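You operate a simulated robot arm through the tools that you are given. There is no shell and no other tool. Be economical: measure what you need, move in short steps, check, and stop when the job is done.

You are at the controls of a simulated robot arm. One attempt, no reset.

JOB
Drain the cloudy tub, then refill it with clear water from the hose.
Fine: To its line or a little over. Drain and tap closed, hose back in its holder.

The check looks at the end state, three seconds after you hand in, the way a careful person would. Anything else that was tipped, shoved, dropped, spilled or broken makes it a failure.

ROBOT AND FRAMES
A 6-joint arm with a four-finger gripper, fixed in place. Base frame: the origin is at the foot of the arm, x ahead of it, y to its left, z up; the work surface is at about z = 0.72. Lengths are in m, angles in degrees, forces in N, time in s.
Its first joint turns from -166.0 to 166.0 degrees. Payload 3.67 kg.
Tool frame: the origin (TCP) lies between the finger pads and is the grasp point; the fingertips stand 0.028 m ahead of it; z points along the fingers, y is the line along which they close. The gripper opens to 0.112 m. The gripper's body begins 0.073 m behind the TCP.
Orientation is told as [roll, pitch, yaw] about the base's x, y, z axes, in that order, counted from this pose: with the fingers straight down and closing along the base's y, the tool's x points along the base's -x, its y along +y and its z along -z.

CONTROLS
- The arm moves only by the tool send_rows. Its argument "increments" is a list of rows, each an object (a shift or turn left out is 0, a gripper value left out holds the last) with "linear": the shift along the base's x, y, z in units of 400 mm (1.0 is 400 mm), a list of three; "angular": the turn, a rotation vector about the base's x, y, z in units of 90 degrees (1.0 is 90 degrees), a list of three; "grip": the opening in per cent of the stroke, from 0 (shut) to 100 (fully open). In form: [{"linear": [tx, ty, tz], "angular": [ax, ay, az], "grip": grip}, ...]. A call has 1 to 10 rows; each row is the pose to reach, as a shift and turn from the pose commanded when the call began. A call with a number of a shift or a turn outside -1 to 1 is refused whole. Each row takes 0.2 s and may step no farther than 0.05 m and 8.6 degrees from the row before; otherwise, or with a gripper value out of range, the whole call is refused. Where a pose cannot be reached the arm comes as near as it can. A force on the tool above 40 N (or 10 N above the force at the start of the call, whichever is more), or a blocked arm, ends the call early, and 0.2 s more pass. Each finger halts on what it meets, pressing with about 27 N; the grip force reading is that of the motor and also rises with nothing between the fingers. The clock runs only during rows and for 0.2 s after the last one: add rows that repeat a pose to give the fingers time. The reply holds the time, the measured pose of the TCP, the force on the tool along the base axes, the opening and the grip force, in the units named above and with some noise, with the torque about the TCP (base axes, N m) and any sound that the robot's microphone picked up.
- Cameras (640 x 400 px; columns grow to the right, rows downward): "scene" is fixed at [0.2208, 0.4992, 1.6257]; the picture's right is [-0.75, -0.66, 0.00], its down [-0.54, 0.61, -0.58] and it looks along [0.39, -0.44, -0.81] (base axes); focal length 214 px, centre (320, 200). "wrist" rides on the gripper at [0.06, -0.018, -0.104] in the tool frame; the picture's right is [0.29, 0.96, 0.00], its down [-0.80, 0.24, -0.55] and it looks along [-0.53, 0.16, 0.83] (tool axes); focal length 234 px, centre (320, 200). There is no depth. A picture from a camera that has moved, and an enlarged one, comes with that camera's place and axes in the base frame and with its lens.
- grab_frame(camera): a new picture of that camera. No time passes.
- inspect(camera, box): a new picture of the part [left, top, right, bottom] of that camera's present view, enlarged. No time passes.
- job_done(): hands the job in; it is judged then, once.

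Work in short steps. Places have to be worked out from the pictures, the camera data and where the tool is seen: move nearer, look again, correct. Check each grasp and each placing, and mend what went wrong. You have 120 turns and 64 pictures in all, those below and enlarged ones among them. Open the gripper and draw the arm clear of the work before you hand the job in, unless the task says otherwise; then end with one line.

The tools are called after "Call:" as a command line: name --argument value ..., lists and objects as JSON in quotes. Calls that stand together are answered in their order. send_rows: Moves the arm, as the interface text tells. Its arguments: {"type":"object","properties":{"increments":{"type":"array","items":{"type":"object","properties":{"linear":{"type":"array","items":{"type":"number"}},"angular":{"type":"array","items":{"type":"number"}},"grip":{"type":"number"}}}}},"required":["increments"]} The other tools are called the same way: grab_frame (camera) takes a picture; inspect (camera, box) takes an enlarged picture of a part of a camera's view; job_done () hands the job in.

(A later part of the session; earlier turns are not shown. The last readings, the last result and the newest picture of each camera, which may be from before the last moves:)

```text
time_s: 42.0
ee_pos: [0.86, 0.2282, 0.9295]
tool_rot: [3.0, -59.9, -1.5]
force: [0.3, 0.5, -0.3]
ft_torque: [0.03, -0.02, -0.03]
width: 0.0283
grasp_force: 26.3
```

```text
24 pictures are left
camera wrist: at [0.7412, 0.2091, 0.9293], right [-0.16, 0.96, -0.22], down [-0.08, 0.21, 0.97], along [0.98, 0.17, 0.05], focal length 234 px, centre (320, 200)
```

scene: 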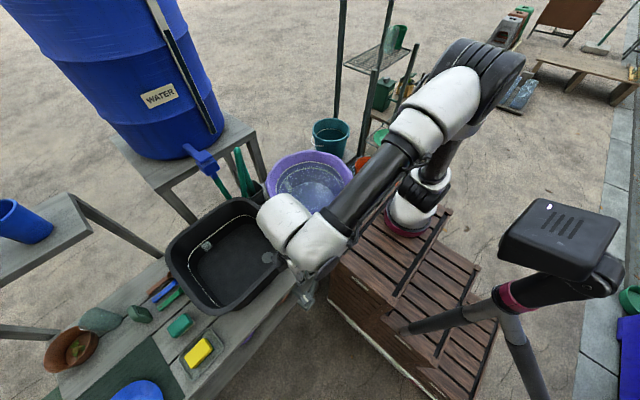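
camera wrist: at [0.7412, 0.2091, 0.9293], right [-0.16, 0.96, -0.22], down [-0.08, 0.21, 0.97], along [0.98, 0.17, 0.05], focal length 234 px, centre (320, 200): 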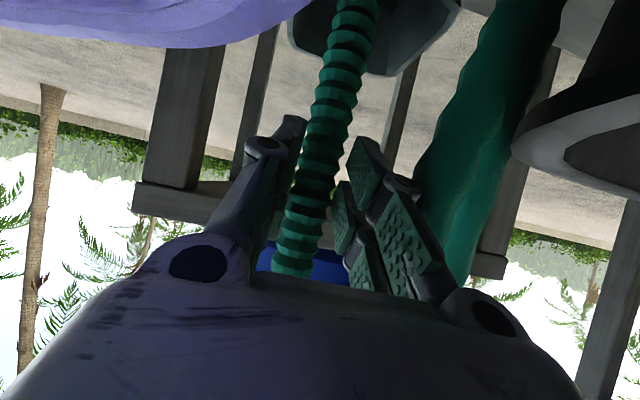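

The hose is held (28 mm). I lift it straight up in steps.

Call:
send_rows --increments '[{"linear": [0, 0, 0.05]}, {"linear": [0, 0, 0.12]}, {"linear": [0, 0, 0.2]}, {"linear": [0, 0, 0.28]}]'

Call:
grab_frame --camera "scene"

```text
time_s: 43.0
ee_pos: [0.8609, 0.2303, 1.0418]
tool_rot: [2.9, -59.9, -1.7]
force: [0.3, -0.2, -2.0]
ft_torque: [0.0, 0.02, -0.01]
width: 0.0282
grasp_force: 26.8
```

```text
23 pictures are left
```

scene: 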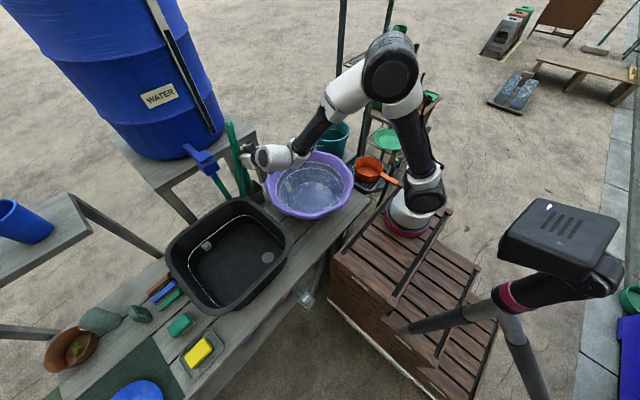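

The hose lifts freely with little force. I go further up and check whether its end is clear.

Call:
send_rows --increments '[{"linear": [0, 0, 0.1]}, {"linear": [0, 0, 0.2]}, {"linear": [0, 0, 0.28]}]'

Call:
inspect --camera "scene" --box '[170, 90, 320, 240]'

Call:
grab_frame --camera "wrist"

```text
time_s: 43.8
ee_pos: [0.8605, 0.2285, 1.1563]
tool_rot: [2.9, -59.9, -1.5]
force: [0.3, 0.1, -2.9]
ft_torque: [0.04, 0.04, 0.01]
width: 0.0283
grasp_force: 26.9
```

```text
2.67 times, centred on (245, 165) of scene
camera zoom: at [0.2208, 0.4992, 1.6257], right [-0.75, -0.66, 0.0], down [-0.54, 0.61, -0.58], along [0.39, -0.44, -0.81], focal length 572 px, centre (520, 293)
```

zoom: 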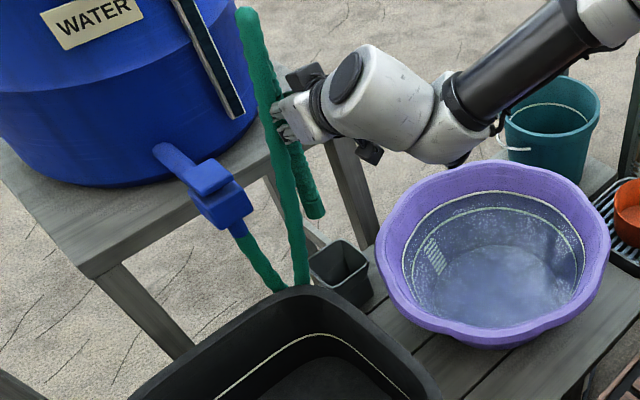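

```text
21 pictures are left
camera wrist: at [0.7414, 0.2097, 1.1549], right [-0.16, 0.96, -0.22], down [-0.08, 0.21, 0.97], along [0.98, 0.17, 0.05], focal length 234 px, centre (320, 200)
```

wrist: 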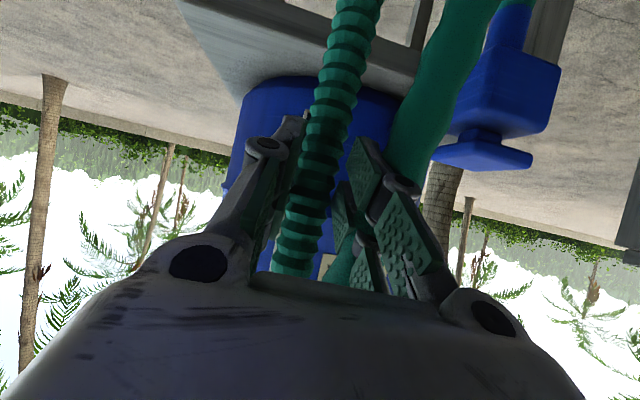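

The end (z≈0.98) is clear of the cup and above the tub rim. I carry it back and then over the tub.

Call:
send_rows --increments '[{"linear": [-0.08, 0, 0]}, {"linear": [-0.16, 0.03, 0]}, {"linear": [-0.24, 0.08, 0]}, {"linear": [-0.3, 0.16, 0]}, {"linear": [-0.33, 0.25, 0]}, {"linear": [-0.35, 0.34, 0]}, {"linear": [-0.36, 0.43, 0]}]'

Call:
inspect --camera "scene" --box '[150, 90, 350, 320]'

```text
time_s: 45.4
ee_pos: [0.7147, 0.3994, 1.1539]
tool_rot: [2.9, -59.9, -1.6]
force: [0.1, -0.6, -1.5]
ft_torque: [-0.02, 0.05, 0.03]
width: 0.0279
grasp_force: 26.8
```

```text
1.74 times, centred on (250, 205) of scene
camera zoom: at [0.2208, 0.4992, 1.6257], right [-0.75, -0.66, 0.0], down [-0.54, 0.61, -0.58], along [0.39, -0.44, -0.81], focal length 373 px, centre (442, 191)
```

zoom: 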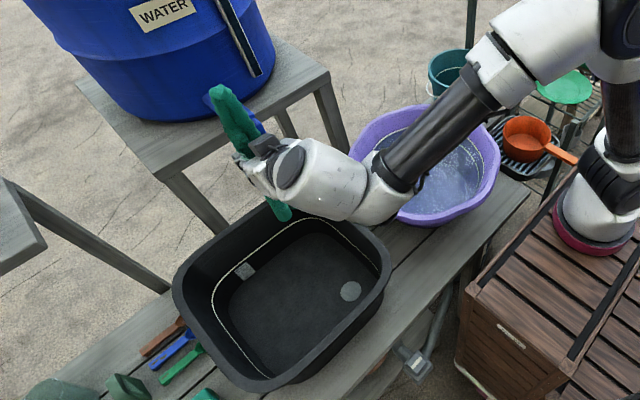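

The end is over the tub at about (0.735, 0.408). I lower it inside.

Call:
send_rows --increments '[{"linear": [0, 0, -0.11]}, {"linear": [0, 0, -0.22]}, {"linear": [0, 0, -0.33]}, {"linear": [0, 0, -0.43]}]'

Call:
inspect --camera "scene" --box '[150, 110, 350, 320]'

Call:
grab_frame --camera "wrist"

```text
time_s: 46.4
ee_pos: [0.7195, 0.4003, 0.9813]
tool_rot: [3.1, -60.1, -1.8]
force: [-0.2, 0.4, -1.7]
ft_torque: [0.02, 0.08, 0.02]
width: 0.028
grasp_force: 26.7
```

```text
1.90 times, centred on (250, 215) of scene
camera zoom: at [0.2208, 0.4992, 1.6257], right [-0.75, -0.66, 0.0], down [-0.54, 0.61, -0.58], along [0.39, -0.44, -0.81], focal length 408 px, centre (453, 171)
```

zoom: 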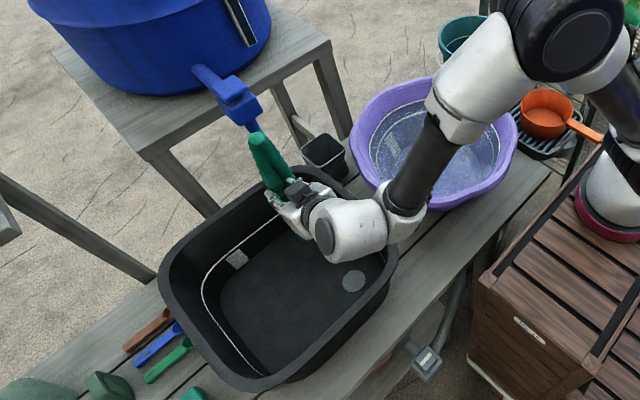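

```text
18 pictures are left
camera wrist: at [0.5996, 0.381, 0.9814], right [-0.16, 0.96, -0.22], down [-0.09, 0.21, 0.97], along [0.98, 0.17, 0.05], focal length 234 px, centre (320, 200)
```

wrist: 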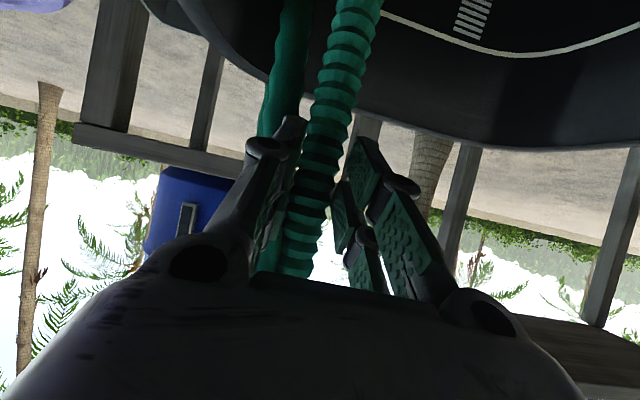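

The hose arcs over the tub's rear rim with its end inside. I lower it a little further so it stands on the bottom before release.

Call:
send_rows --increments '[{"linear": [0, 0, -0.04]}, {"linear": [0, 0, -0.08]}, {"linear": [0, 0, -0.115]}]'

```text
time_s: 47.2
ee_pos: [0.7169, 0.4007, 0.9354]
tool_rot: [3.0, -59.9, -1.7]
force: [-0.4, -0.9, -2.1]
ft_torque: [-0.03, 0.06, 0.01]
width: 0.028
grasp_force: 27.4
```

I release gently and look before retreating.

Call:
send_rows --increments '[{"grip": 33}, {"grip": 40}, {"grip": 45}, {"grip": 45}]'

Call:
grab_frame --camera "wrist"

```text
time_s: 48.2
ee_pos: [0.7164, 0.4011, 0.9362]
tool_rot: [3.1, -59.9, -1.6]
force: [-0.3, -0.7, 0.6]
ft_torque: [0.0, 0.02, 0.0]
width: 0.0505
grasp_force: 0.1
```

```text
17 pictures are left
camera wrist: at [0.5972, 0.3822, 0.9359], right [-0.16, 0.96, -0.22], down [-0.08, 0.21, 0.97], along [0.98, 0.17, 0.05], focal length 234 px, centre (320, 200)
```

wrist: 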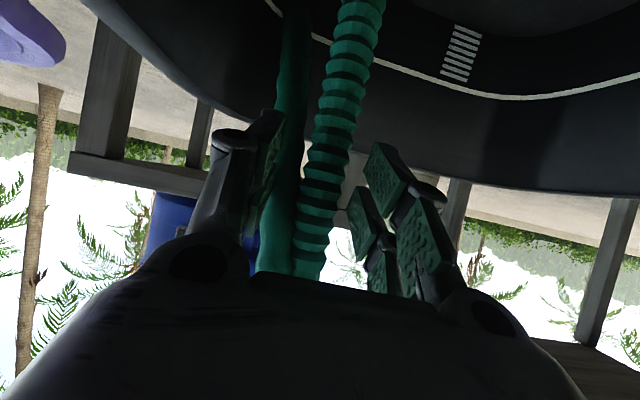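

The hose stays put. I retreat straight back along the tool axis and check with the scene camera.

Call:
send_rows --increments '[{"linear": [-0.1, 0, 0.05]}, {"linear": [-0.2, 0, 0.11]}, {"linear": [-0.3, 0, 0.17]}, {"linear": [-0.35, -0.02, 0.28]}, {"linear": [-0.35, -0.04, 0.4]}, {"linear": [-0.35, -0.06, 0.5]}]'

Call:
grab_frame --camera "scene"

```text
time_s: 49.6
ee_pos: [0.5749, 0.3774, 1.1371]
tool_rot: [2.8, -59.8, -1.5]
force: [1.1, -0.3, -0.9]
ft_torque: [0.01, 0.0, -0.02]
width: 0.0504
grasp_force: 0.0
```

```text
16 pictures are left
```

scene: 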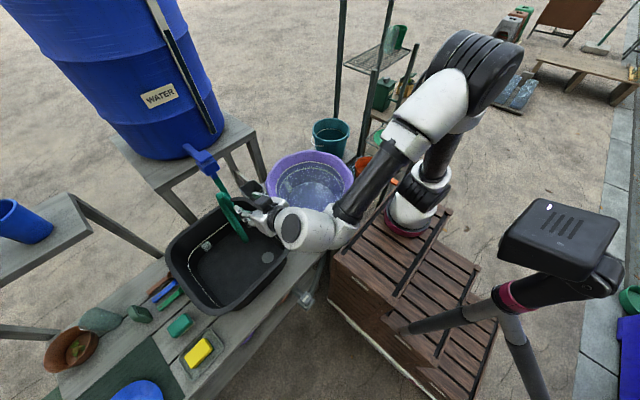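

The hose rests in the tub with its end inside. Now I go up and over to the tap with the tilt reduced to 40°.

Call:
send_rows --increments '[{"linear": [0, 0, 0.1], "angular": [0, 0.06, 0], "grip": 60}, {"linear": [0.03, -0.01, 0.2], "angular": [0, 0.12, 0], "grip": 60}, {"linear": [0.1, -0.03, 0.28], "angular": [0, 0.18, 0], "grip": 60}, {"linear": [0.2, -0.04, 0.3], "angular": [0, 0.22, 0], "grip": 60}, {"linear": [0.31, -0.06, 0.3], "angular": [0, 0.22, 0], "grip": 60}, {"linear": [0.42, -0.07, 0.29], "angular": [0, 0.22, 0], "grip": 60}, {"linear": [0.5, -0.073, 0.24], "angular": [0, 0.22, 0], "grip": 60}, {"linear": [0.565, -0.073, 0.17], "angular": [0, 0.22, 0], "grip": 60}]'

Call:
grab_frame --camera "wrist"

```text
time_s: 51.4
ee_pos: [0.8034, 0.3468, 1.202]
tool_rot: [2.4, -40.1, -1.1]
force: [-0.1, -1.2, 0.9]
ft_torque: [-0.01, 0.03, 0.01]
width: 0.0672
grasp_force: 0.1
```

```text
15 pictures are left
camera wrist: at [0.6921, 0.3272, 1.2434], right [-0.23, 0.96, -0.16], down [0.25, 0.21, 0.94], along [0.94, 0.17, -0.29], focal length 234 px, centre (320, 200)
```

wrist: 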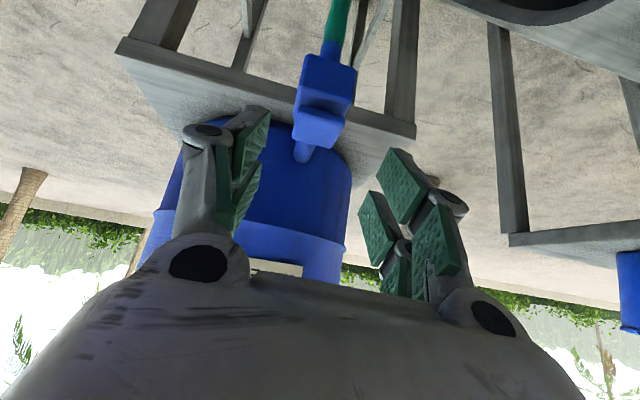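

I enlarge the knob to refine its position before gripping.

Call:
inspect --camera "wrist" --box '[270, 40, 380, 170]'

```text
3.08 times, centred on (325, 105) of wrist
camera zoom: at [0.6921, 0.3272, 1.2434], right [-0.23, 0.96, -0.16], down [0.25, 0.21, 0.94], along [0.94, 0.17, -0.29], focal length 720 px, centre (305, 492)
```

zoom: 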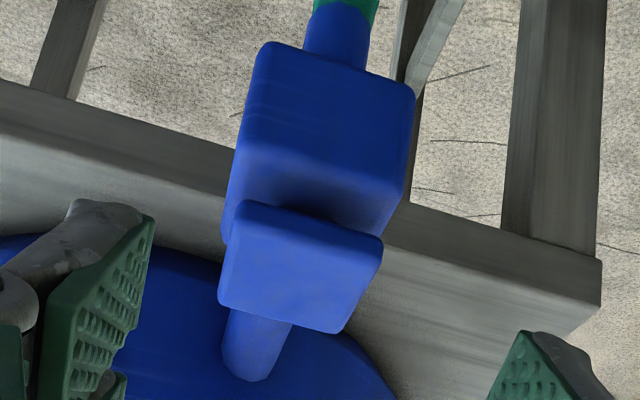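

Knob spans x≈0.853–0.899, y centre 0.347. I move in so the fingers straddle it and close.

Call:
send_rows --increments '[{"linear": [0.07, 0.001, -0.06], "grip": 60}, {"linear": [0.152, 0.001, -0.12], "grip": 60}, {"linear": [0.152, 0.001, -0.17], "grip": 60}, {"linear": [0.152, 0.001, -0.17], "grip": 0}, {"linear": [0.152, 0.001, -0.17], "grip": 0}, {"linear": [0.152, 0.001, -0.17], "grip": 0}]'

Call:
grab_frame --camera "wrist"

```text
time_s: 52.8
ee_pos: [0.8624, 0.3492, 1.1379]
tool_rot: [2.2, -40.1, -1.1]
force: [0.5, -0.1, 0.6]
ft_torque: [0.01, -0.03, 0.0]
width: 0.0001
grasp_force: 26.8
```

```text
13 pictures are left
camera wrist: at [0.7503, 0.3291, 1.1775], right [-0.23, 0.96, -0.16], down [0.25, 0.21, 0.94], along [0.94, 0.17, -0.29], focal length 234 px, centre (320, 200)
```

wrist: 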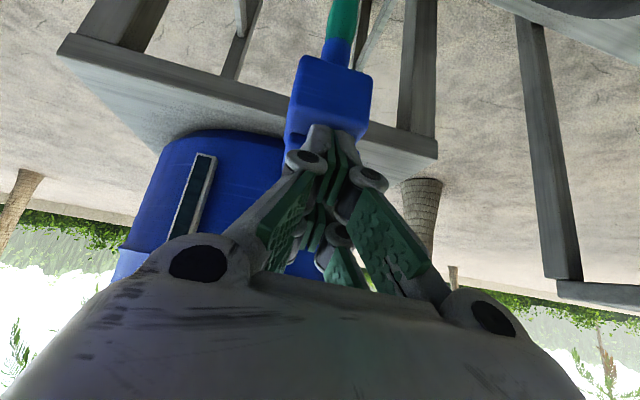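

The fingers closed above the knob. Reconciling all wrist rays gives the knob top at (0.909, 0.352, 1.10), so I open wide, shift forward and down, and close again.

Call:
send_rows --increments '[{"grip": 50}, {"grip": 80}, {"grip": 80}, {"linear": [0.087, 0.007, 0], "grip": 80}, {"linear": [0.087, 0.007, -0.04], "grip": 80}, {"linear": [0.087, 0.007, -0.072], "grip": 80}, {"linear": [0.087, 0.007, -0.072], "grip": 0}, {"linear": [0.087, 0.007, -0.072], "grip": 0}, {"linear": [0.087, 0.007, -0.072], "grip": 0}]'

```text
time_s: 54.8
ee_pos: [0.8969, 0.3487, 1.1087]
tool_rot: [2.1, -40.1, -1.1]
force: [-5.3, -12.8, 3.0]
ft_torque: [-1.25, 0.26, -0.12]
width: 0.0558
grasp_force: 44.9
```

Something 56 mm wide is gripped; I check that it is the knob.

Call:
grab_frame --camera "wrist"

```text
12 pictures are left
camera wrist: at [0.7851, 0.3302, 1.1492], right [-0.23, 0.96, -0.16], down [0.25, 0.21, 0.94], along [0.94, 0.17, -0.29], focal length 234 px, centre (320, 200)
```

wrist: 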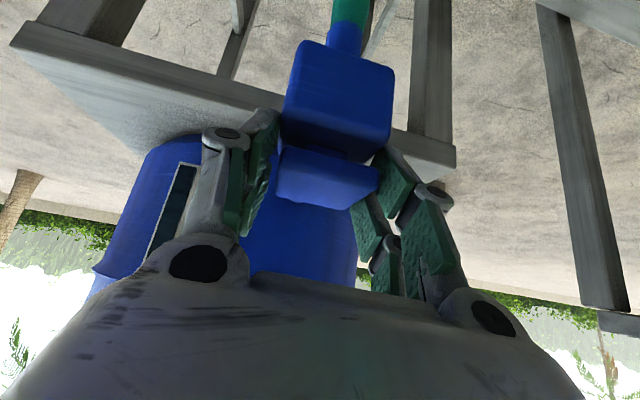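

The knob is between the pads. I try a small counter-clockwise turn (the sense that opened the drain), pivoting about the knob.

Call:
send_rows --increments '[{"linear": [0, -0.008, 0]}, {"linear": [0, -0.01, 0], "angular": [0, 0, 0.04]}, {"linear": [0, -0.0125, 0], "angular": [0, 0, 0.08]}, {"linear": [0.001, -0.016, 0], "angular": [0, 0, 0.15]}]'

```text
time_s: 55.8
ee_pos: [0.8997, 0.3495, 1.1088]
tool_rot: [2.7, -40.4, 10.5]
force: [12.3, 16.0, -6.9]
ft_torque: [0.04, -0.53, -0.76]
width: 0.0603
grasp_force: 45.2
stopped in row 4: the force on the tool passed its limit at 57 N (the readings are from after the stop); the commanded pose is now the measured one
```

The opening widened and torque opposes, so counter-clockwise looks like a stop. I try clockwise instead.

Call:
send_rows --increments '[{"linear": [-0.004, 0.002, 0], "angular": [0, 0, -0.06]}, {"linear": [-0.004, 0.004, 0], "angular": [0, 0, -0.12]}, {"linear": [-0.004, 0.008, 0], "angular": [0, 0, -0.18]}]'

```text
time_s: 56.6
ee_pos: [0.8976, 0.3495, 1.1113]
tool_rot: [2.5, -40.5, -5.8]
force: [-1.3, -1.9, -2.0]
ft_torque: [-0.6, -0.31, 2.93]
width: 0.0568
grasp_force: 45.2
```

Clockwise gives a firm 2.9 N·m stop, just like the drain's closed end, so opening is counter-clockwise after all. I turn that way with almost no translation.

Call:
send_rows --increments '[{"angular": [0, 0, 0.06]}, {"angular": [0, 0, 0.12]}, {"linear": [0.001, -0.002, 0], "angular": [0, 0, 0.18]}]'

Call:
send_rows --increments '[{"linear": [0.001, -0.003, 0], "angular": [0, 0, 0.06]}, {"linear": [0.002, -0.005, 0], "angular": [0, 0, 0.12]}]'

```text
time_s: 57.4
ee_pos: [0.8979, 0.3493, 1.1095]
tool_rot: [2.7, -40.2, 10.3]
force: [-6.3, -5.9, -0.7]
ft_torque: [0.04, 0.46, -3.74]
width: 0.0599
grasp_force: 44.7
```

```text
time_s: 58.0
ee_pos: [0.9003, 0.3504, 1.111]
tool_rot: [3.0, -40.7, 21.0]
force: [37.4, 15.4, 2.7]
ft_torque: [0.67, -0.79, -3.59]
width: 0.0654
grasp_force: 45.1
```

Resistance appears both ways now and the jaws are widening, so it isn't following. I look closely.

Call:
inspect --camera "wrist" --box '[220, 10, 460, 250]'

```text
1.67 times, centred on (340, 130) of wrist
camera zoom: at [0.8047, 0.2882, 1.1501], right [-0.58, 0.8, -0.15], down [0.14, 0.28, 0.95], along [0.8, 0.53, -0.28], focal length 390 px, centre (287, 317)
```

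zoom: 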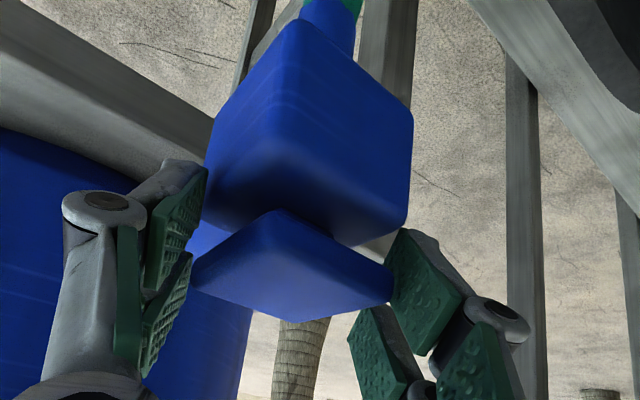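

The fingertips are clamping the fixed block under the knob. I release, turn back to yaw 0, raise 7 mm and regrip only the knob.

Call:
send_rows --increments '[{"grip": 75}, {"grip": 80}, {"linear": [0, 0, 0.017], "angular": [0, 0, -0.08], "grip": 80}, {"linear": [0, -0.003, 0.017], "angular": [0, 0, -0.16], "grip": 80}, {"linear": [0.002, -0.005, 0.017], "angular": [0, 0, -0.233], "grip": 80}, {"linear": [0.002, -0.005, 0.017], "angular": [0, 0, -0.233], "grip": 0}, {"linear": [0.002, -0.005, 0.017], "angular": [0, 0, -0.233], "grip": 0}, {"linear": [0.002, -0.005, 0.017], "angular": [0, 0, -0.233], "grip": 0}]'

```text
time_s: 59.8
ee_pos: [0.8982, 0.349, 1.1176]
tool_rot: [2.7, -40.5, 0.3]
force: [-1.1, 22.9, 4.9]
ft_torque: [0.63, 0.02, -1.02]
width: 0.0556
grasp_force: 45.6
```

Still 55.6 mm, likely the block again. I raise another 6 mm, level the 2.7° roll, and regrip to compare the width.

Call:
send_rows --increments '[{"grip": 60}, {"linear": [0, 0, 0.015], "angular": [-0.03, 0, 0], "grip": 60}, {"linear": [0, 0, 0.015], "angular": [-0.03, 0, 0], "grip": 60}, {"linear": [0, 0, 0.015], "angular": [-0.03, 0, 0], "grip": 0}, {"linear": [0, 0, 0.015], "angular": [-0.03, 0, 0], "grip": 0}, {"linear": [0, 0, 0.015], "angular": [-0.03, 0, 0], "grip": 0}]'

```text
time_s: 61.2
ee_pos: [0.8984, 0.3493, 1.123]
tool_rot: [-0.7, -40.3, 2.6]
force: [-2.4, 34.0, -0.2]
ft_torque: [1.35, -0.07, -0.91]
width: 0.0475
grasp_force: 44.9
```

Width is now 47.5 mm: this is the knob. I relieve the +y side force first.

Call:
send_rows --increments '[{"linear": [0, 0.004, 0]}, {"linear": [0, 0.008, 0]}]'

```text
time_s: 61.8
ee_pos: [0.8976, 0.3504, 1.1233]
tool_rot: [-1.1, -40.3, 2.6]
force: [-7.1, 22.7, -0.2]
ft_torque: [0.72, -0.01, -0.79]
width: 0.0472
grasp_force: 44.6
```

Call:
send_rows --increments '[{"linear": [-0.003, 0.008, 0]}, {"linear": [-0.003, 0.006, 0], "angular": [0, 0, 0.06]}, {"linear": [-0.003, 0.004, 0], "angular": [0, 0, 0.12]}]'

```text
time_s: 62.6
ee_pos: [0.8975, 0.3497, 1.1232]
tool_rot: [-1.0, -40.2, 13.4]
force: [-2.2, 2.3, 1.0]
ft_torque: [0.36, 0.26, -2.86]
width: 0.055
grasp_force: 44.7
```

The jaws widen against torque again, so counter-clockwise is the stop. I try clockwise with this grip.

Call:
send_rows --increments '[{"linear": [0, 0, 0], "angular": [0, 0, -0.08]}, {"linear": [0, 0.002, 0], "angular": [0, 0, -0.16]}, {"linear": [0, 0.004, 0], "angular": [0, 0, -0.24]}, {"linear": [0, 0.005, 0], "angular": [0, 0, -0.3]}]'

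```text
time_s: 63.6
ee_pos: [0.897, 0.3504, 1.1225]
tool_rot: [-0.9, -40.3, -13.8]
force: [-4.4, -10.5, 1.0]
ft_torque: [-0.43, 0.38, 2.52]
width: 0.0555
grasp_force: 44.5
```

It doesn't follow either way, so this handle may work differently. I release, back off and take a tight enlargement of the tap from the scene camera.

Call:
send_rows --increments '[{"grip": 65}, {"grip": 70}, {"linear": [-0.07, 0, 0.07], "angular": [0, 0, 0.08], "grip": 70}, {"linear": [-0.14, 0, 0.15], "angular": [0, 0, 0.15], "grip": 70}, {"linear": [-0.24, 0, 0.23], "angular": [0, 0, 0.15], "grip": 70}, {"linear": [-0.34, -0.04, 0.27], "angular": [0, 0, 0.15], "grip": 70}, {"linear": [-0.44, -0.08, 0.3], "angular": [0, 0, 0.15], "grip": 70}]'

Call:
inspect --camera "scene" --box '[175, 130, 239, 194]'

```text
refused: row 5 steps farther than a row can; nothing moved
```

```text
6.25 times, centred on (207, 162) of scene
camera zoom: at [0.2208, 0.4992, 1.6257], right [-0.75, -0.66, 0.0], down [-0.54, 0.61, -0.58], along [0.39, -0.44, -0.81], focal length 1340 px, centre (1026, 438)
```

zoom: 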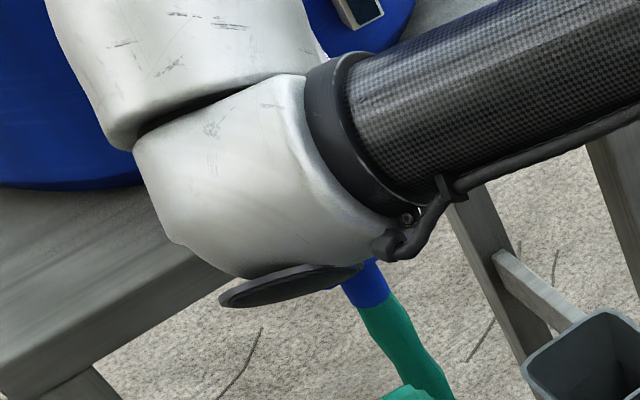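

The move was refused for step size; I resend it with smaller steps, then look.

Call:
send_rows --increments '[{"grip": 65}, {"grip": 70}, {"linear": [-0.06, 0, 0.06], "angular": [0, 0, 0.08], "grip": 70}, {"linear": [-0.12, 0, 0.13], "angular": [0, 0, 0.15], "grip": 70}, {"linear": [-0.2, 0, 0.2], "angular": [0, 0, 0.15], "grip": 70}, {"linear": [-0.3, -0.03, 0.24], "angular": [0, 0, 0.15], "grip": 70}, {"linear": [-0.4, -0.06, 0.27], "angular": [0, 0, 0.15], "grip": 70}, {"linear": [-0.5, -0.1, 0.28], "angular": [0, 0, 0.15], "grip": 70}]'

Call:
inspect --camera "scene" --box '[175, 130, 239, 170]'

```text
time_s: 65.4
ee_pos: [0.6972, 0.3156, 1.2304]
tool_rot: [-1.0, -40.3, -0.2]
force: [1.1, 0.8, -0.3]
ft_torque: [-0.02, 0.04, 0.01]
width: 0.0786
grasp_force: 0.0
```

```text
10.00 times, centred on (207, 150) of scene
camera zoom: at [0.2208, 0.4992, 1.6257], right [-0.75, -0.66, 0.0], down [-0.54, 0.61, -0.58], along [0.39, -0.44, -0.81], focal length 2145 px, centre (1450, 700)
```

zoom: 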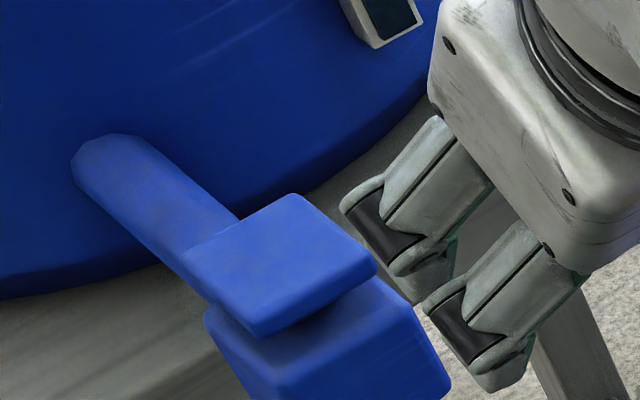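

The handle is a plain 45×55 mm plate on the tap block (x 0.885–0.94, y 0.321–0.366, top ≈1.10) with a gap underneath, perhaps a lift/press lever. I grip it by its sides near the front to test vertical motion.

Call:
send_rows --increments '[{"linear": [0.1, 0.03, 0], "angular": [0.011, 0, 0], "grip": 70}, {"linear": [0.2, 0.05, -0.03], "angular": [0.011, 0, 0], "grip": 70}, {"linear": [0.3, 0.071, -0.08], "angular": [0.011, 0, 0], "grip": 70}, {"linear": [0.39, 0.071, -0.15], "angular": [0.011, 0, 0], "grip": 70}, {"linear": [0.4575, 0.071, -0.22], "angular": [0.011, 0, 0], "grip": 70}, {"linear": [0.4575, 0.071, -0.272], "angular": [0.011, 0, 0], "grip": 70}, {"linear": [0.4575, 0.071, -0.272], "angular": [0.011, 0, 0], "grip": 0}, {"linear": [0.4575, 0.071, -0.272], "angular": [0.011, 0, 0], "grip": 0}, {"linear": [0.4575, 0.071, -0.272], "angular": [0.011, 0, 0], "grip": 0}]'

```text
time_s: 67.2
ee_pos: [0.88, 0.3502, 1.1254]
tool_rot: [1.1, -40.5, -0.8]
force: [6.4, 20.0, -4.6]
ft_torque: [0.85, -0.76, 0.31]
width: 0.0472
grasp_force: 45.1
stopped in row 8: the force on the tool passed its limit at 45 N (the readings are from after the stop); the commanded pose is now the measured one
```

The plate is gripped (47 mm, centre y≈0.351). I test lifting gently.

Call:
send_rows --increments '[{"linear": [0, 0.002, 0.005]}, {"linear": [0, 0.002, 0.012]}, {"linear": [0, 0.002, 0.02]}, {"linear": [0, 0.002, 0.03]}]'

```text
time_s: 67.9
ee_pos: [0.8795, 0.3493, 1.1266]
tool_rot: [0.8, -40.2, -0.6]
force: [12.6, 15.8, -15.7]
ft_torque: [0.48, -0.29, 0.26]
width: 0.0469
grasp_force: 45.0
stopped in row 3: the force on the tool passed its limit at 43 N (the readings are from after the stop); the commanded pose is now the measured one
```

Lifting resists firmly. I test pressing down.

Call:
send_rows --increments '[{"linear": [0, 0.002, -0.005]}, {"linear": [0, 0.002, -0.012]}, {"linear": [0, 0.002, -0.02]}, {"linear": [0, 0.002, -0.03]}]'

```text
time_s: 68.9
ee_pos: [0.8789, 0.3501, 1.1214]
tool_rot: [1.0, -40.4, -0.7]
force: [11.7, 13.5, 12.6]
ft_torque: [-0.11, 0.18, -0.07]
width: 0.0467
grasp_force: 45.1
```

Down gave 5 mm with modest force (perhaps pad slip). I test pulling toward −x and then +x.

Call:
send_rows --increments '[{"linear": [-0.005, 0.002, 0]}, {"linear": [-0.012, 0.002, 0]}, {"linear": [-0.02, 0.002, 0]}, {"linear": [-0.03, 0.002, 0]}]'

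Call:
send_rows --increments '[{"linear": [0.01, 0, 0]}, {"linear": [0.02, 0, 0]}, {"linear": [0.03, 0, 0]}, {"linear": [0.042, 0, 0]}]'

```text
time_s: 69.5
ee_pos: [0.8797, 0.3496, 1.1226]
tool_rot: [1.0, -40.7, -0.8]
force: [10.9, 4.0, 2.7]
ft_torque: [0.0, -0.41, -0.15]
width: 0.0471
grasp_force: 44.7
stopped in row 2: the force on the tool passed its limit at 45 N (the readings are from after the stop); the commanded pose is now the measured one
```

```text
time_s: 70.5
ee_pos: [0.8942, 0.3501, 1.1228]
tool_rot: [1.0, -40.8, -0.8]
force: [-38.6, -7.1, 2.7]
ft_torque: [-0.27, 0.81, -0.2]
width: 0.0472
grasp_force: 45.2
```

Pushing and pulling show only pad slip. Press-down was barely loaded, so I press down harder.

Call:
send_rows --increments '[{"linear": [-0.015, 0, 0]}, {"linear": [-0.015, 0, -0.01]}, {"linear": [-0.015, 0, -0.02]}, {"linear": [-0.015, 0, -0.03]}]'

```text
time_s: 71.2
ee_pos: [0.8946, 0.3493, 1.1213]
tool_rot: [1.5, -41.4, -0.9]
force: [26.7, 6.0, 2.3]
ft_torque: [0.1, -0.98, -0.16]
width: 0.0468
grasp_force: 45.3
stopped in row 3: the force on the tool passed its limit at 52 N (the readings are from after the stop); the commanded pose is now the measured one
```

The plate seems to have shifted 14 mm in +x. I look at it.

Call:
inspect --camera "wrist" --box '[220, 10, 460, 250]'

```text
1.67 times, centred on (340, 130) of wrist
camera zoom: at [0.78, 0.3314, 1.1599], right [-0.22, 0.96, -0.17], down [0.23, 0.22, 0.95], along [0.95, 0.17, -0.27], focal length 390 px, centre (287, 317)
```

zoom: 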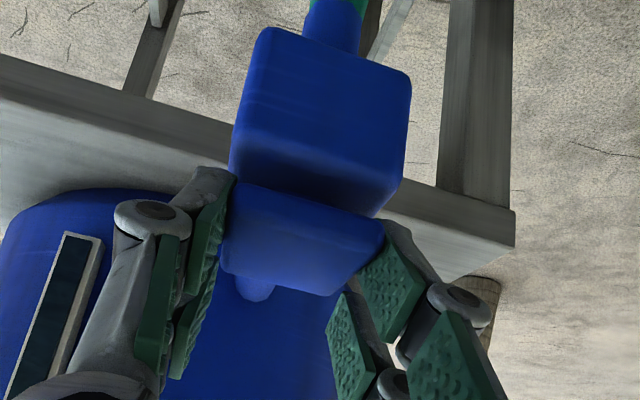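

The plate itself hasn't moved; my pads slipped. I test it as a push plate: open, rise, close the fist and press on its top centre.

Call:
send_rows --increments '[{"grip": 65}, {"grip": 65}, {"linear": [0, 0, 0.05], "grip": 65}, {"linear": [0, 0, 0.09], "grip": 30}, {"linear": [0, 0, 0.09], "grip": 0}, {"linear": [0, 0, 0.09], "grip": 0}, {"linear": [0, 0, 0.05], "grip": 0}, {"linear": [0, 0, 0.02], "grip": 0}, {"linear": [0, 0, -0.005], "grip": 0}, {"linear": [0, 0, -0.03], "grip": 0}]'

```text
time_s: 73.1
ee_pos: [0.8937, 0.3502, 1.135]
tool_rot: [2.0, -42.2, -1.1]
force: [-2.4, -1.8, 19.6]
ft_torque: [-0.09, 0.13, 0.0]
width: 0.0059
grasp_force: 36.1
stopped in row 9: the force on the tool passed its limit at 47 N (the readings are from after the stop); the commanded pose is now the measured one
```

Pressing is rigid, with the plate top at ≈1.108; the earlier 47 mm grip may have been the block's rounded shoulder. I use a steeper tool (28° tilt), set the lower finger corner at ≈1.099, and regrip.

Call:
send_rows --increments '[{"linear": [0, 0, 0.05], "angular": [-0.01, 0.05, 0], "grip": 20}, {"linear": [0.005, 0, 0.08], "angular": [-0.022, 0.11, 0.012], "grip": 60}, {"linear": [0.013, -0.002, 0.08], "angular": [-0.022, 0.158, 0.012], "grip": 70}, {"linear": [0.013, -0.002, 0.08], "angular": [-0.022, 0.158, 0.012], "grip": 70}, {"linear": [0.013, -0.002, 0.03], "angular": [-0.022, 0.158, 0.012], "grip": 70}, {"linear": [0.013, -0.002, -0.0165], "angular": [-0.022, 0.158, 0.012], "grip": 70}, {"linear": [0.013, -0.002, -0.0165], "angular": [-0.022, 0.158, 0.012], "grip": 0}, {"linear": [0.013, -0.002, -0.0165], "angular": [-0.022, 0.158, 0.012], "grip": 0}, {"linear": [0.013, -0.002, -0.0165], "angular": [-0.022, 0.158, 0.012], "grip": 0}]'

```text
time_s: 75.1
ee_pos: [0.8974, 0.3499, 1.1246]
tool_rot: [-0.6, -27.8, 1.3]
force: [-1.9, 8.7, -0.1]
ft_torque: [0.76, 0.06, -1.03]
width: 0.0472
grasp_force: 45.4
```

Same 47 mm with solid engagement, so it is the plate. I try turning again with this cleaner grip.

Call:
send_rows --increments '[{"angular": [0, 0, -0.04]}, {"angular": [0, 0, -0.08]}, {"angular": [0, 0, -0.12]}]'

Call:
send_rows --increments '[{"angular": [0, 0, 0.08]}, {"angular": [0, 0, 0.16]}, {"angular": [0, 0, 0.2]}]'

```text
time_s: 75.9
ee_pos: [0.8969, 0.3514, 1.1245]
tool_rot: [-0.6, -27.8, -9.4]
force: [-9.0, 17.3, -0.3]
ft_torque: [0.05, 0.38, 2.89]
width: 0.0535
grasp_force: 45.3
```

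```text
time_s: 76.7
ee_pos: [0.9001, 0.3504, 1.1243]
tool_rot: [-0.6, -27.7, 8.6]
force: [8.3, 19.4, 0.9]
ft_torque: [0.5, 0.05, -3.0]
width: 0.0522
grasp_force: 45.1
```

It is fixed about the vertical. I return to yaw 0, relieve side load, and test lifting hard with a matching pitch-up rotation (hinge at the rear).

Call:
send_rows --increments '[{"linear": [-0.004, 0.003, 0], "angular": [0, 0, -0.08]}, {"linear": [-0.004, 0.006, 0.004], "angular": [0, 0, -0.08]}, {"linear": [-0.004, 0.006, 0.01], "angular": [0, 0.02, -0.08]}, {"linear": [-0.004, 0.006, 0.016], "angular": [0, 0.04, -0.08]}, {"linear": [-0.004, 0.006, 0.022], "angular": [0, 0.06, -0.08]}]'

```text
time_s: 77.9
ee_pos: [0.8997, 0.3504, 1.1303]
tool_rot: [-0.3, -22.1, 1.2]
force: [9.3, -7.1, -24.4]
ft_torque: [-0.01, -0.96, -1.15]
width: 0.0475
grasp_force: 44.8
```

It rose 6 mm with 24 N pull. I continue upward to see whether it follows.

Call:
send_rows --increments '[{"linear": [0, 0, 0.006], "angular": [0, 0.02, 0]}, {"linear": [0, 0, 0.012], "angular": [0, 0.04, 0]}, {"linear": [0, 0, 0.018], "angular": [0, 0.06, 0]}, {"linear": [0, 0, 0.024], "angular": [0, 0.08, 0]}]'

Call:
inspect --camera "wrist" --box '[220, 10, 460, 250]'

```text
time_s: 78.8
ee_pos: [0.8998, 0.35, 1.1356]
tool_rot: [-0.3, -16.8, 1.1]
force: [13.2, -1.3, -17.3]
ft_torque: [0.16, -0.61, -0.59]
width: 0.047
grasp_force: 45.1
stopped in row 4: the force on the tool passed its limit at 40 N (the readings are from after the stop); the commanded pose is now the measured one
```

```text
1.67 times, centred on (340, 130) of wrist
camera zoom: at [0.8119, 0.3317, 1.2173], right [-0.29, 0.95, -0.09], down [0.6, 0.25, 0.76], along [0.75, 0.17, -0.64], focal length 390 px, centre (287, 317)
```

zoom: 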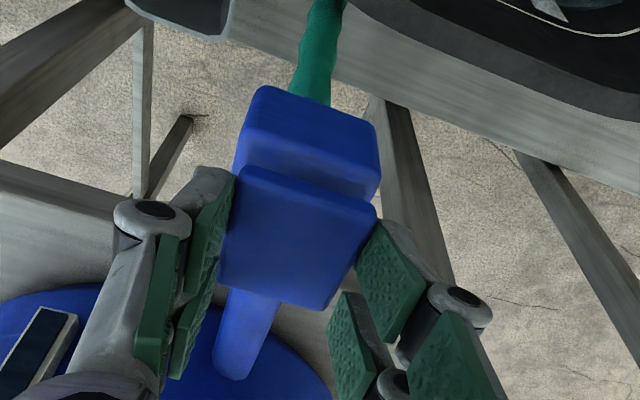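

There may be a pale shape inside the tub at the top of this view; I check the tub from the scene camera.

Call:
inspect --camera "scene" --box '[150, 130, 310, 320]'

```text
2.11 times, centred on (230, 225) of scene
camera zoom: at [0.2208, 0.4992, 1.6257], right [-0.75, -0.66, 0.0], down [-0.54, 0.61, -0.58], along [0.39, -0.44, -0.81], focal length 452 px, centre (510, 147)
```

zoom: 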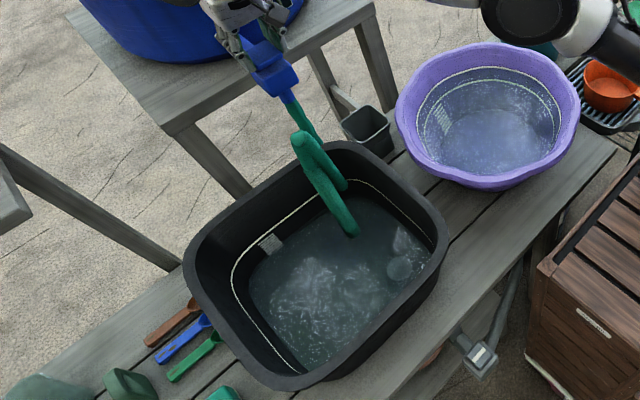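

Clear water is flowing: lifting the plate opens the tap. I hold still two seconds, then measure the rise against the line.

Call:
send_rows --increments '[{"linear": [0, 0, 0]}, {"linear": [0, 0, 0]}, {"linear": [0, 0, 0]}, {"linear": [0, 0, 0]}, {"linear": [0, 0, 0]}, {"linear": [0, 0, 0]}, {"linear": [0, 0, 0]}, {"linear": [0, 0, 0]}, {"linear": [0, 0, 0]}, {"linear": [0, 0, 0]}]'

Call:
inspect --camera "scene" --box '[190, 190, 290, 300]'

```text
time_s: 81.0
ee_pos: [0.8986, 0.3511, 1.1364]
tool_rot: [-0.1, -16.9, 1.2]
force: [15.4, -8.7, -28.5]
ft_torque: [-0.03, -0.55, -0.63]
width: 0.0472
grasp_force: 45.2
```

```text
3.64 times, centred on (240, 245) of scene
camera zoom: at [0.2208, 0.4992, 1.6257], right [-0.75, -0.66, 0.0], down [-0.54, 0.61, -0.58], along [0.39, -0.44, -0.81], focal length 780 px, centre (611, 36)
```

zoom: 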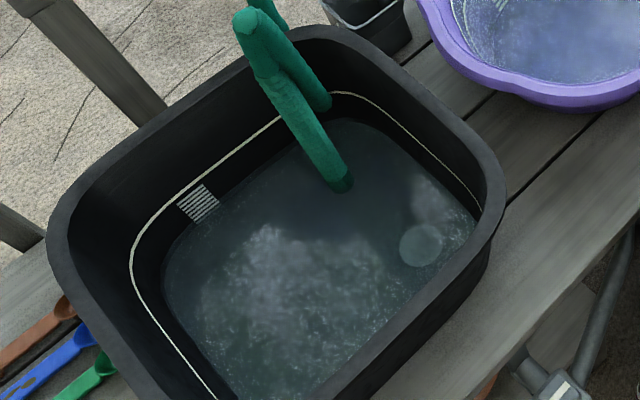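

Level is roughly a fifth of the way to the line. I wait about six seconds more and re-measure the rate.

Call:
send_rows --increments '[{"linear": [0, 0, 0]}, {"linear": [0, 0, 0]}, {"linear": [0, 0, 0]}, {"linear": [0, 0, 0]}, {"linear": [0, 0, 0]}, {"linear": [0, 0, 0]}, {"linear": [0, 0, 0]}, {"linear": [0, 0, 0]}, {"linear": [0, 0, 0]}, {"linear": [0, 0, 0]}]'

Call:
send_rows --increments '[{"linear": [0, 0, 0]}, {"linear": [0, 0, 0]}, {"linear": [0, 0, 0]}, {"linear": [0, 0, 0]}, {"linear": [0, 0, 0]}, {"linear": [0, 0, 0]}, {"linear": [0, 0, 0]}, {"linear": [0, 0, 0]}, {"linear": [0, 0, 0]}, {"linear": [0, 0, 0]}]'

Call:
inspect --camera "scene" --box '[190, 190, 290, 300]'

```text
time_s: 83.2
ee_pos: [0.898, 0.35, 1.1374]
tool_rot: [-0.2, -17.0, 1.2]
force: [12.7, -10.8, -28.6]
ft_torque: [-0.12, -0.48, -0.6]
width: 0.0471
grasp_force: 45.1
```

```text
time_s: 85.4
ee_pos: [0.8972, 0.3498, 1.1367]
tool_rot: [-0.1, -16.8, 1.3]
force: [10.3, -10.5, -28.2]
ft_torque: [-0.09, -0.47, -0.61]
width: 0.0471
grasp_force: 45.0
```

```text
3.64 times, centred on (240, 245) of scene
camera zoom: at [0.2208, 0.4992, 1.6257], right [-0.75, -0.66, 0.0], down [-0.54, 0.61, -0.58], along [0.39, -0.44, -0.81], focal length 780 px, centre (611, 36)
```

zoom: 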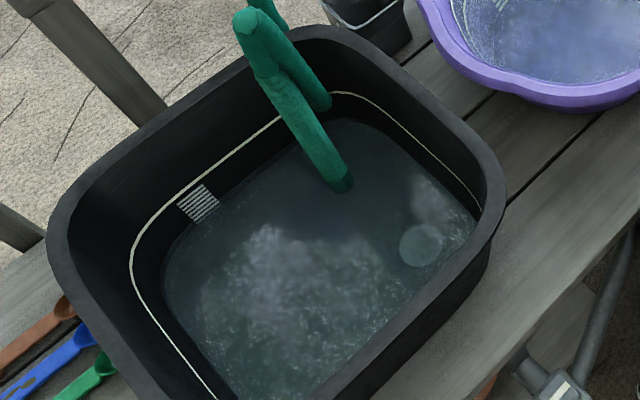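

No rise in 4 s, so it is shut now; the water came in earlier. The force history fits a paddle: pressing its front down at 68.9 s (5 mm give) opened it and my later lift closed it. I press the front edge down with the closed fist.

Call:
send_rows --increments '[{"grip": 65}, {"linear": [0, 0, 0.05], "grip": 65}, {"linear": [-0.025, 0, 0.09], "grip": 40}, {"linear": [-0.048, 0, 0.09], "grip": 0}, {"linear": [-0.048, 0, 0.09], "grip": 0}, {"linear": [-0.048, 0, 0.05], "grip": 0}, {"linear": [-0.048, 0, 0.025], "grip": 0}, {"linear": [-0.048, 0, 0.01], "grip": 0}, {"linear": [-0.048, 0, -0.005], "grip": 0}, {"linear": [-0.048, 0, -0.02], "grip": 0}]'

```text
time_s: 87.6
ee_pos: [0.8784, 0.3513, 1.1319]
tool_rot: [-0.2, -17.1, 1.1]
force: [-0.2, -0.2, 3.2]
ft_torque: [0.03, 0.05, 0.01]
width: 0.0057
grasp_force: 36.1
```

Light contact just starting (3 N). I press further down.

Call:
send_rows --increments '[{"linear": [0, 0, -0.01]}, {"linear": [0, 0, -0.02]}, {"linear": [0, 0, -0.03]}, {"linear": [0, 0, -0.04]}, {"linear": [0, 0, -0.05]}]'

```text
time_s: 88.5
ee_pos: [0.8772, 0.3514, 1.125]
tool_rot: [0.3, -17.7, 1.1]
force: [-10.1, -2.5, 19.4]
ft_torque: [-0.07, 0.27, 0.03]
width: 0.0062
grasp_force: 35.3
stopped in row 4: the force on the tool passed its limit at 44 N (the readings are from after the stop); the commanded pose is now the measured one
```

It gave about 7 mm and then went solid. I lift off and wait several seconds, then compare the level.

Call:
send_rows --increments '[{"linear": [0, 0, 0.05]}, {"linear": [0, 0, 0.1]}, {"linear": [0, 0, 0.1]}, {"linear": [0, 0, 0.1]}, {"linear": [0, 0, 0.1]}, {"linear": [0, 0, 0.1]}, {"linear": [0, 0, 0.1]}, {"linear": [0, 0, 0.1]}, {"linear": [0, 0, 0.1]}, {"linear": [0, 0, 0.1]}]'

Call:
send_rows --increments '[{"linear": [0, 0, 0]}, {"linear": [0, 0, 0]}, {"linear": [0, 0, 0]}, {"linear": [0, 0, 0]}, {"linear": [0, 0, 0]}, {"linear": [0, 0, 0]}, {"linear": [0, 0, 0]}, {"linear": [0, 0, 0]}, {"linear": [0, 0, 0]}, {"linear": [0, 0, 0]}]'

Call:
send_rows --increments '[{"linear": [0, 0, 0]}, {"linear": [0, 0, 0]}, {"linear": [0, 0, 0]}, {"linear": [0, 0, 0]}, {"linear": [0, 0, 0]}, {"linear": [0, 0, 0]}, {"linear": [0, 0, 0]}, {"linear": [0, 0, 0]}, {"linear": [0, 0, 0]}, {"linear": [0, 0, 0]}]'

Call:
inspect --camera "scene" --box '[190, 190, 290, 300]'

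```text
time_s: 90.7
ee_pos: [0.8787, 0.3518, 1.1623]
tool_rot: [0.2, -17.4, 1.1]
force: [0.0, -1.0, 0.3]
ft_torque: [-0.03, 0.01, 0.03]
width: 0.0
grasp_force: 35.8
```

```text
time_s: 92.9
ee_pos: [0.8787, 0.352, 1.1625]
tool_rot: [0.2, -17.5, 1.0]
force: [-0.7, 0.3, -0.5]
ft_torque: [0.04, 0.01, -0.01]
width: 0.0
grasp_force: 35.4
```

```text
time_s: 95.1
ee_pos: [0.879, 0.3509, 1.1627]
tool_rot: [0.2, -17.5, 1.1]
force: [0.8, -0.5, 0.1]
ft_torque: [0.02, -0.02, 0.01]
width: 0.0
grasp_force: 35.8
```

```text
3.64 times, centred on (240, 245) of scene
camera zoom: at [0.2208, 0.4992, 1.6257], right [-0.75, -0.66, 0.0], down [-0.54, 0.61, -0.58], along [0.39, -0.44, -0.81], focal length 780 px, centre (611, 36)
```

zoom: 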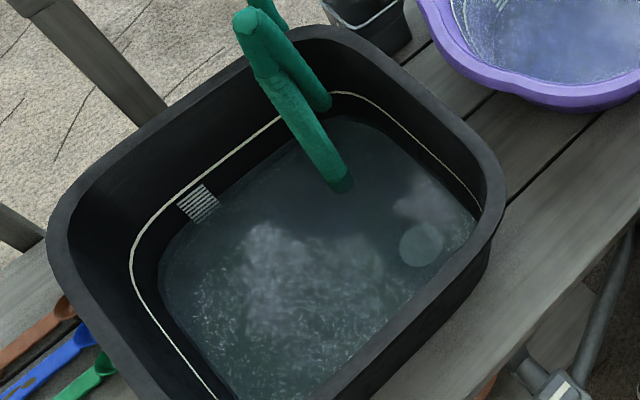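

The level is slowly rising (≈⅓ of the way, ~2%/s), so the tap is open and stays open. I wait about 20 s and measure again.

Call:
send_rows --increments '[{"linear": [0, 0, 0]}, {"linear": [0, 0, 0]}, {"linear": [0, 0, 0]}, {"linear": [0, 0, 0]}, {"linear": [0, 0, 0]}, {"linear": [0, 0, 0]}, {"linear": [0, 0, 0]}, {"linear": [0, 0, 0]}, {"linear": [0, 0, 0]}, {"linear": [0, 0, 0]}]'

Call:
send_rows --increments '[{"linear": [0, 0, 0]}, {"linear": [0, 0, 0]}, {"linear": [0, 0, 0]}, {"linear": [0, 0, 0]}, {"linear": [0, 0, 0]}, {"linear": [0, 0, 0]}, {"linear": [0, 0, 0]}, {"linear": [0, 0, 0]}, {"linear": [0, 0, 0]}, {"linear": [0, 0, 0]}]'

Call:
send_rows --increments '[{"linear": [0, 0, 0]}, {"linear": [0, 0, 0]}, {"linear": [0, 0, 0]}, {"linear": [0, 0, 0]}, {"linear": [0, 0, 0]}, {"linear": [0, 0, 0]}, {"linear": [0, 0, 0]}, {"linear": [0, 0, 0]}, {"linear": [0, 0, 0]}, {"linear": [0, 0, 0]}]'

Call:
send_rows --increments '[{"linear": [0, 0, 0]}, {"linear": [0, 0, 0]}, {"linear": [0, 0, 0]}, {"linear": [0, 0, 0]}, {"linear": [0, 0, 0]}, {"linear": [0, 0, 0]}, {"linear": [0, 0, 0]}, {"linear": [0, 0, 0]}, {"linear": [0, 0, 0]}, {"linear": [0, 0, 0]}]'

Call:
send_rows --increments '[{"linear": [0, 0, 0]}, {"linear": [0, 0, 0]}, {"linear": [0, 0, 0]}, {"linear": [0, 0, 0]}, {"linear": [0, 0, 0]}, {"linear": [0, 0, 0]}, {"linear": [0, 0, 0]}, {"linear": [0, 0, 0]}, {"linear": [0, 0, 0]}, {"linear": [0, 0, 0]}]'

Call:
send_rows --increments '[{"linear": [0, 0, 0]}, {"linear": [0, 0, 0]}, {"linear": [0, 0, 0]}, {"linear": [0, 0, 0]}, {"linear": [0, 0, 0]}, {"linear": [0, 0, 0]}, {"linear": [0, 0, 0]}, {"linear": [0, 0, 0]}, {"linear": [0, 0, 0]}, {"linear": [0, 0, 0]}]'

Call:
send_rows --increments '[{"linear": [0, 0, 0]}, {"linear": [0, 0, 0]}, {"linear": [0, 0, 0]}, {"linear": [0, 0, 0]}, {"linear": [0, 0, 0]}, {"linear": [0, 0, 0]}, {"linear": [0, 0, 0]}, {"linear": [0, 0, 0]}, {"linear": [0, 0, 0]}, {"linear": [0, 0, 0]}]'

Call:
send_rows --increments '[{"linear": [0, 0, 0]}, {"linear": [0, 0, 0]}, {"linear": [0, 0, 0]}, {"linear": [0, 0, 0]}, {"linear": [0, 0, 0]}, {"linear": [0, 0, 0]}, {"linear": [0, 0, 0]}, {"linear": [0, 0, 0]}, {"linear": [0, 0, 0]}, {"linear": [0, 0, 0]}]'

Call:
send_rows --increments '[{"linear": [0, 0, 0]}, {"linear": [0, 0, 0]}, {"linear": [0, 0, 0]}, {"linear": [0, 0, 0]}, {"linear": [0, 0, 0]}, {"linear": [0, 0, 0]}, {"linear": [0, 0, 0]}, {"linear": [0, 0, 0]}, {"linear": [0, 0, 0]}, {"linear": [0, 0, 0]}]'

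Call:
inspect --camera "scene" --box '[190, 190, 290, 300]'

```text
time_s: 97.3
ee_pos: [0.8785, 0.3524, 1.1615]
tool_rot: [0.3, -17.6, 1.1]
force: [-0.4, 0.1, -0.6]
ft_torque: [-0.03, 0.04, 0.03]
width: 0.0003
grasp_force: 35.3
```

```text
time_s: 99.5
ee_pos: [0.8787, 0.3521, 1.1618]
tool_rot: [0.2, -17.5, 1.0]
force: [-0.5, 0.2, -0.4]
ft_torque: [-0.03, -0.04, -0.02]
width: 0.0001
grasp_force: 35.7
```

```text
time_s: 101.7
ee_pos: [0.8789, 0.3522, 1.1618]
tool_rot: [0.1, -17.5, 1.1]
force: [-0.7, -0.7, 0.0]
ft_torque: [0.04, -0.02, 0.0]
width: 0.0
grasp_force: 35.9
```

```text
time_s: 103.9
ee_pos: [0.8792, 0.3527, 1.1617]
tool_rot: [0.2, -17.5, 1.1]
force: [0.5, 0.3, 0.8]
ft_torque: [0.0, 0.0, 0.02]
width: 0.0
grasp_force: 35.9
```

```text
time_s: 106.1
ee_pos: [0.8771, 0.3515, 1.1623]
tool_rot: [0.2, -17.5, 1.0]
force: [0.1, -0.5, -0.7]
ft_torque: [0.03, 0.03, 0.04]
width: 0.0
grasp_force: 36.0
```

```text
time_s: 108.3
ee_pos: [0.8786, 0.3519, 1.1628]
tool_rot: [0.3, -17.4, 1.1]
force: [-0.2, 0.3, -0.2]
ft_torque: [0.03, -0.06, 0.01]
width: 0.0002
grasp_force: 35.7
```

```text
time_s: 110.5
ee_pos: [0.8778, 0.3522, 1.1623]
tool_rot: [0.3, -17.5, 1.1]
force: [1.1, -0.1, 0.5]
ft_torque: [0.01, 0.03, -0.03]
width: 0.0
grasp_force: 35.9
```

```text
time_s: 112.7
ee_pos: [0.8789, 0.353, 1.1634]
tool_rot: [0.2, -17.5, 1.0]
force: [0.5, 0.7, 0.3]
ft_torque: [0.04, 0.0, -0.04]
width: 0.0001
grasp_force: 35.4
```

```text
time_s: 114.9
ee_pos: [0.8783, 0.3511, 1.1623]
tool_rot: [0.2, -17.4, 1.0]
force: [-0.4, -0.5, -0.1]
ft_torque: [0.01, -0.01, -0.01]
width: 0.0001
grasp_force: 36.0
```

```text
3.64 times, centred on (240, 245) of scene
camera zoom: at [0.2208, 0.4992, 1.6257], right [-0.75, -0.66, 0.0], down [-0.54, 0.61, -0.58], along [0.39, -0.44, -0.81], focal length 780 px, centre (611, 36)
```

zoom: 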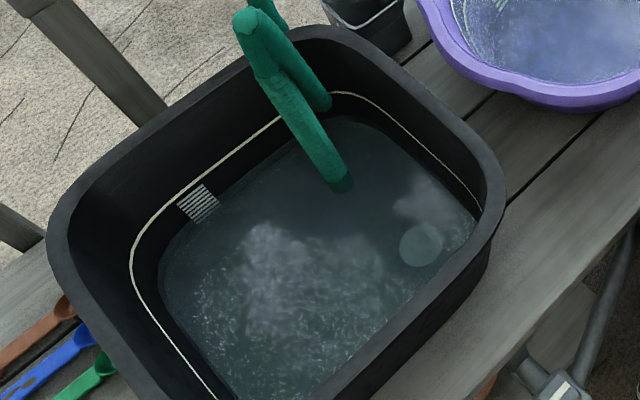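

No change in 20 s, so water flows only while the paddle is held down (spring return). I press and hold for about 1.6 s, then lift and measure.

Call:
send_rows --increments '[{"linear": [0, 0, -0.065]}, {"linear": [0, 0, -0.09]}, {"linear": [0, 0, -0.1]}, {"linear": [0, 0, -0.1]}, {"linear": [0, 0, -0.1]}, {"linear": [0, 0, -0.1]}, {"linear": [0, 0, -0.1]}, {"linear": [0, 0, -0.1]}, {"linear": [0, 0, -0.1]}, {"linear": [0, 0, -0.1]}]'

Call:
send_rows --increments '[{"linear": [0, 0, 0.08]}, {"linear": [0, 0, 0.1]}]'

Call:
inspect --camera "scene" --box '[190, 190, 290, 300]'

```text
time_s: 117.1
ee_pos: [0.8777, 0.3507, 1.1235]
tool_rot: [0.1, -17.6, 1.1]
force: [-0.1, 3.4, 38.5]
ft_torque: [0.06, -0.01, 0.01]
width: 0.0062
grasp_force: 35.5
```

```text
time_s: 117.7
ee_pos: [0.8809, 0.3506, 1.1595]
tool_rot: [0.0, -17.4, 1.1]
force: [0.3, -0.3, 0.1]
ft_torque: [0.0, 0.06, 0.0]
width: 0.0
grasp_force: 36.0
```

```text
3.64 times, centred on (240, 245) of scene
camera zoom: at [0.2208, 0.4992, 1.6257], right [-0.75, -0.66, 0.0], down [-0.54, 0.61, -0.58], along [0.39, -0.44, -0.81], focal length 780 px, centre (611, 36)
```

zoom: 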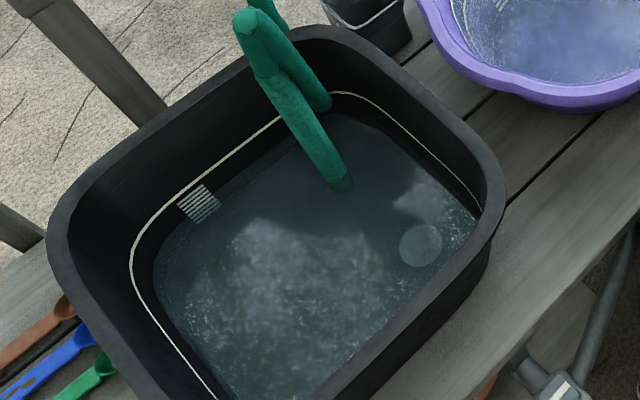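

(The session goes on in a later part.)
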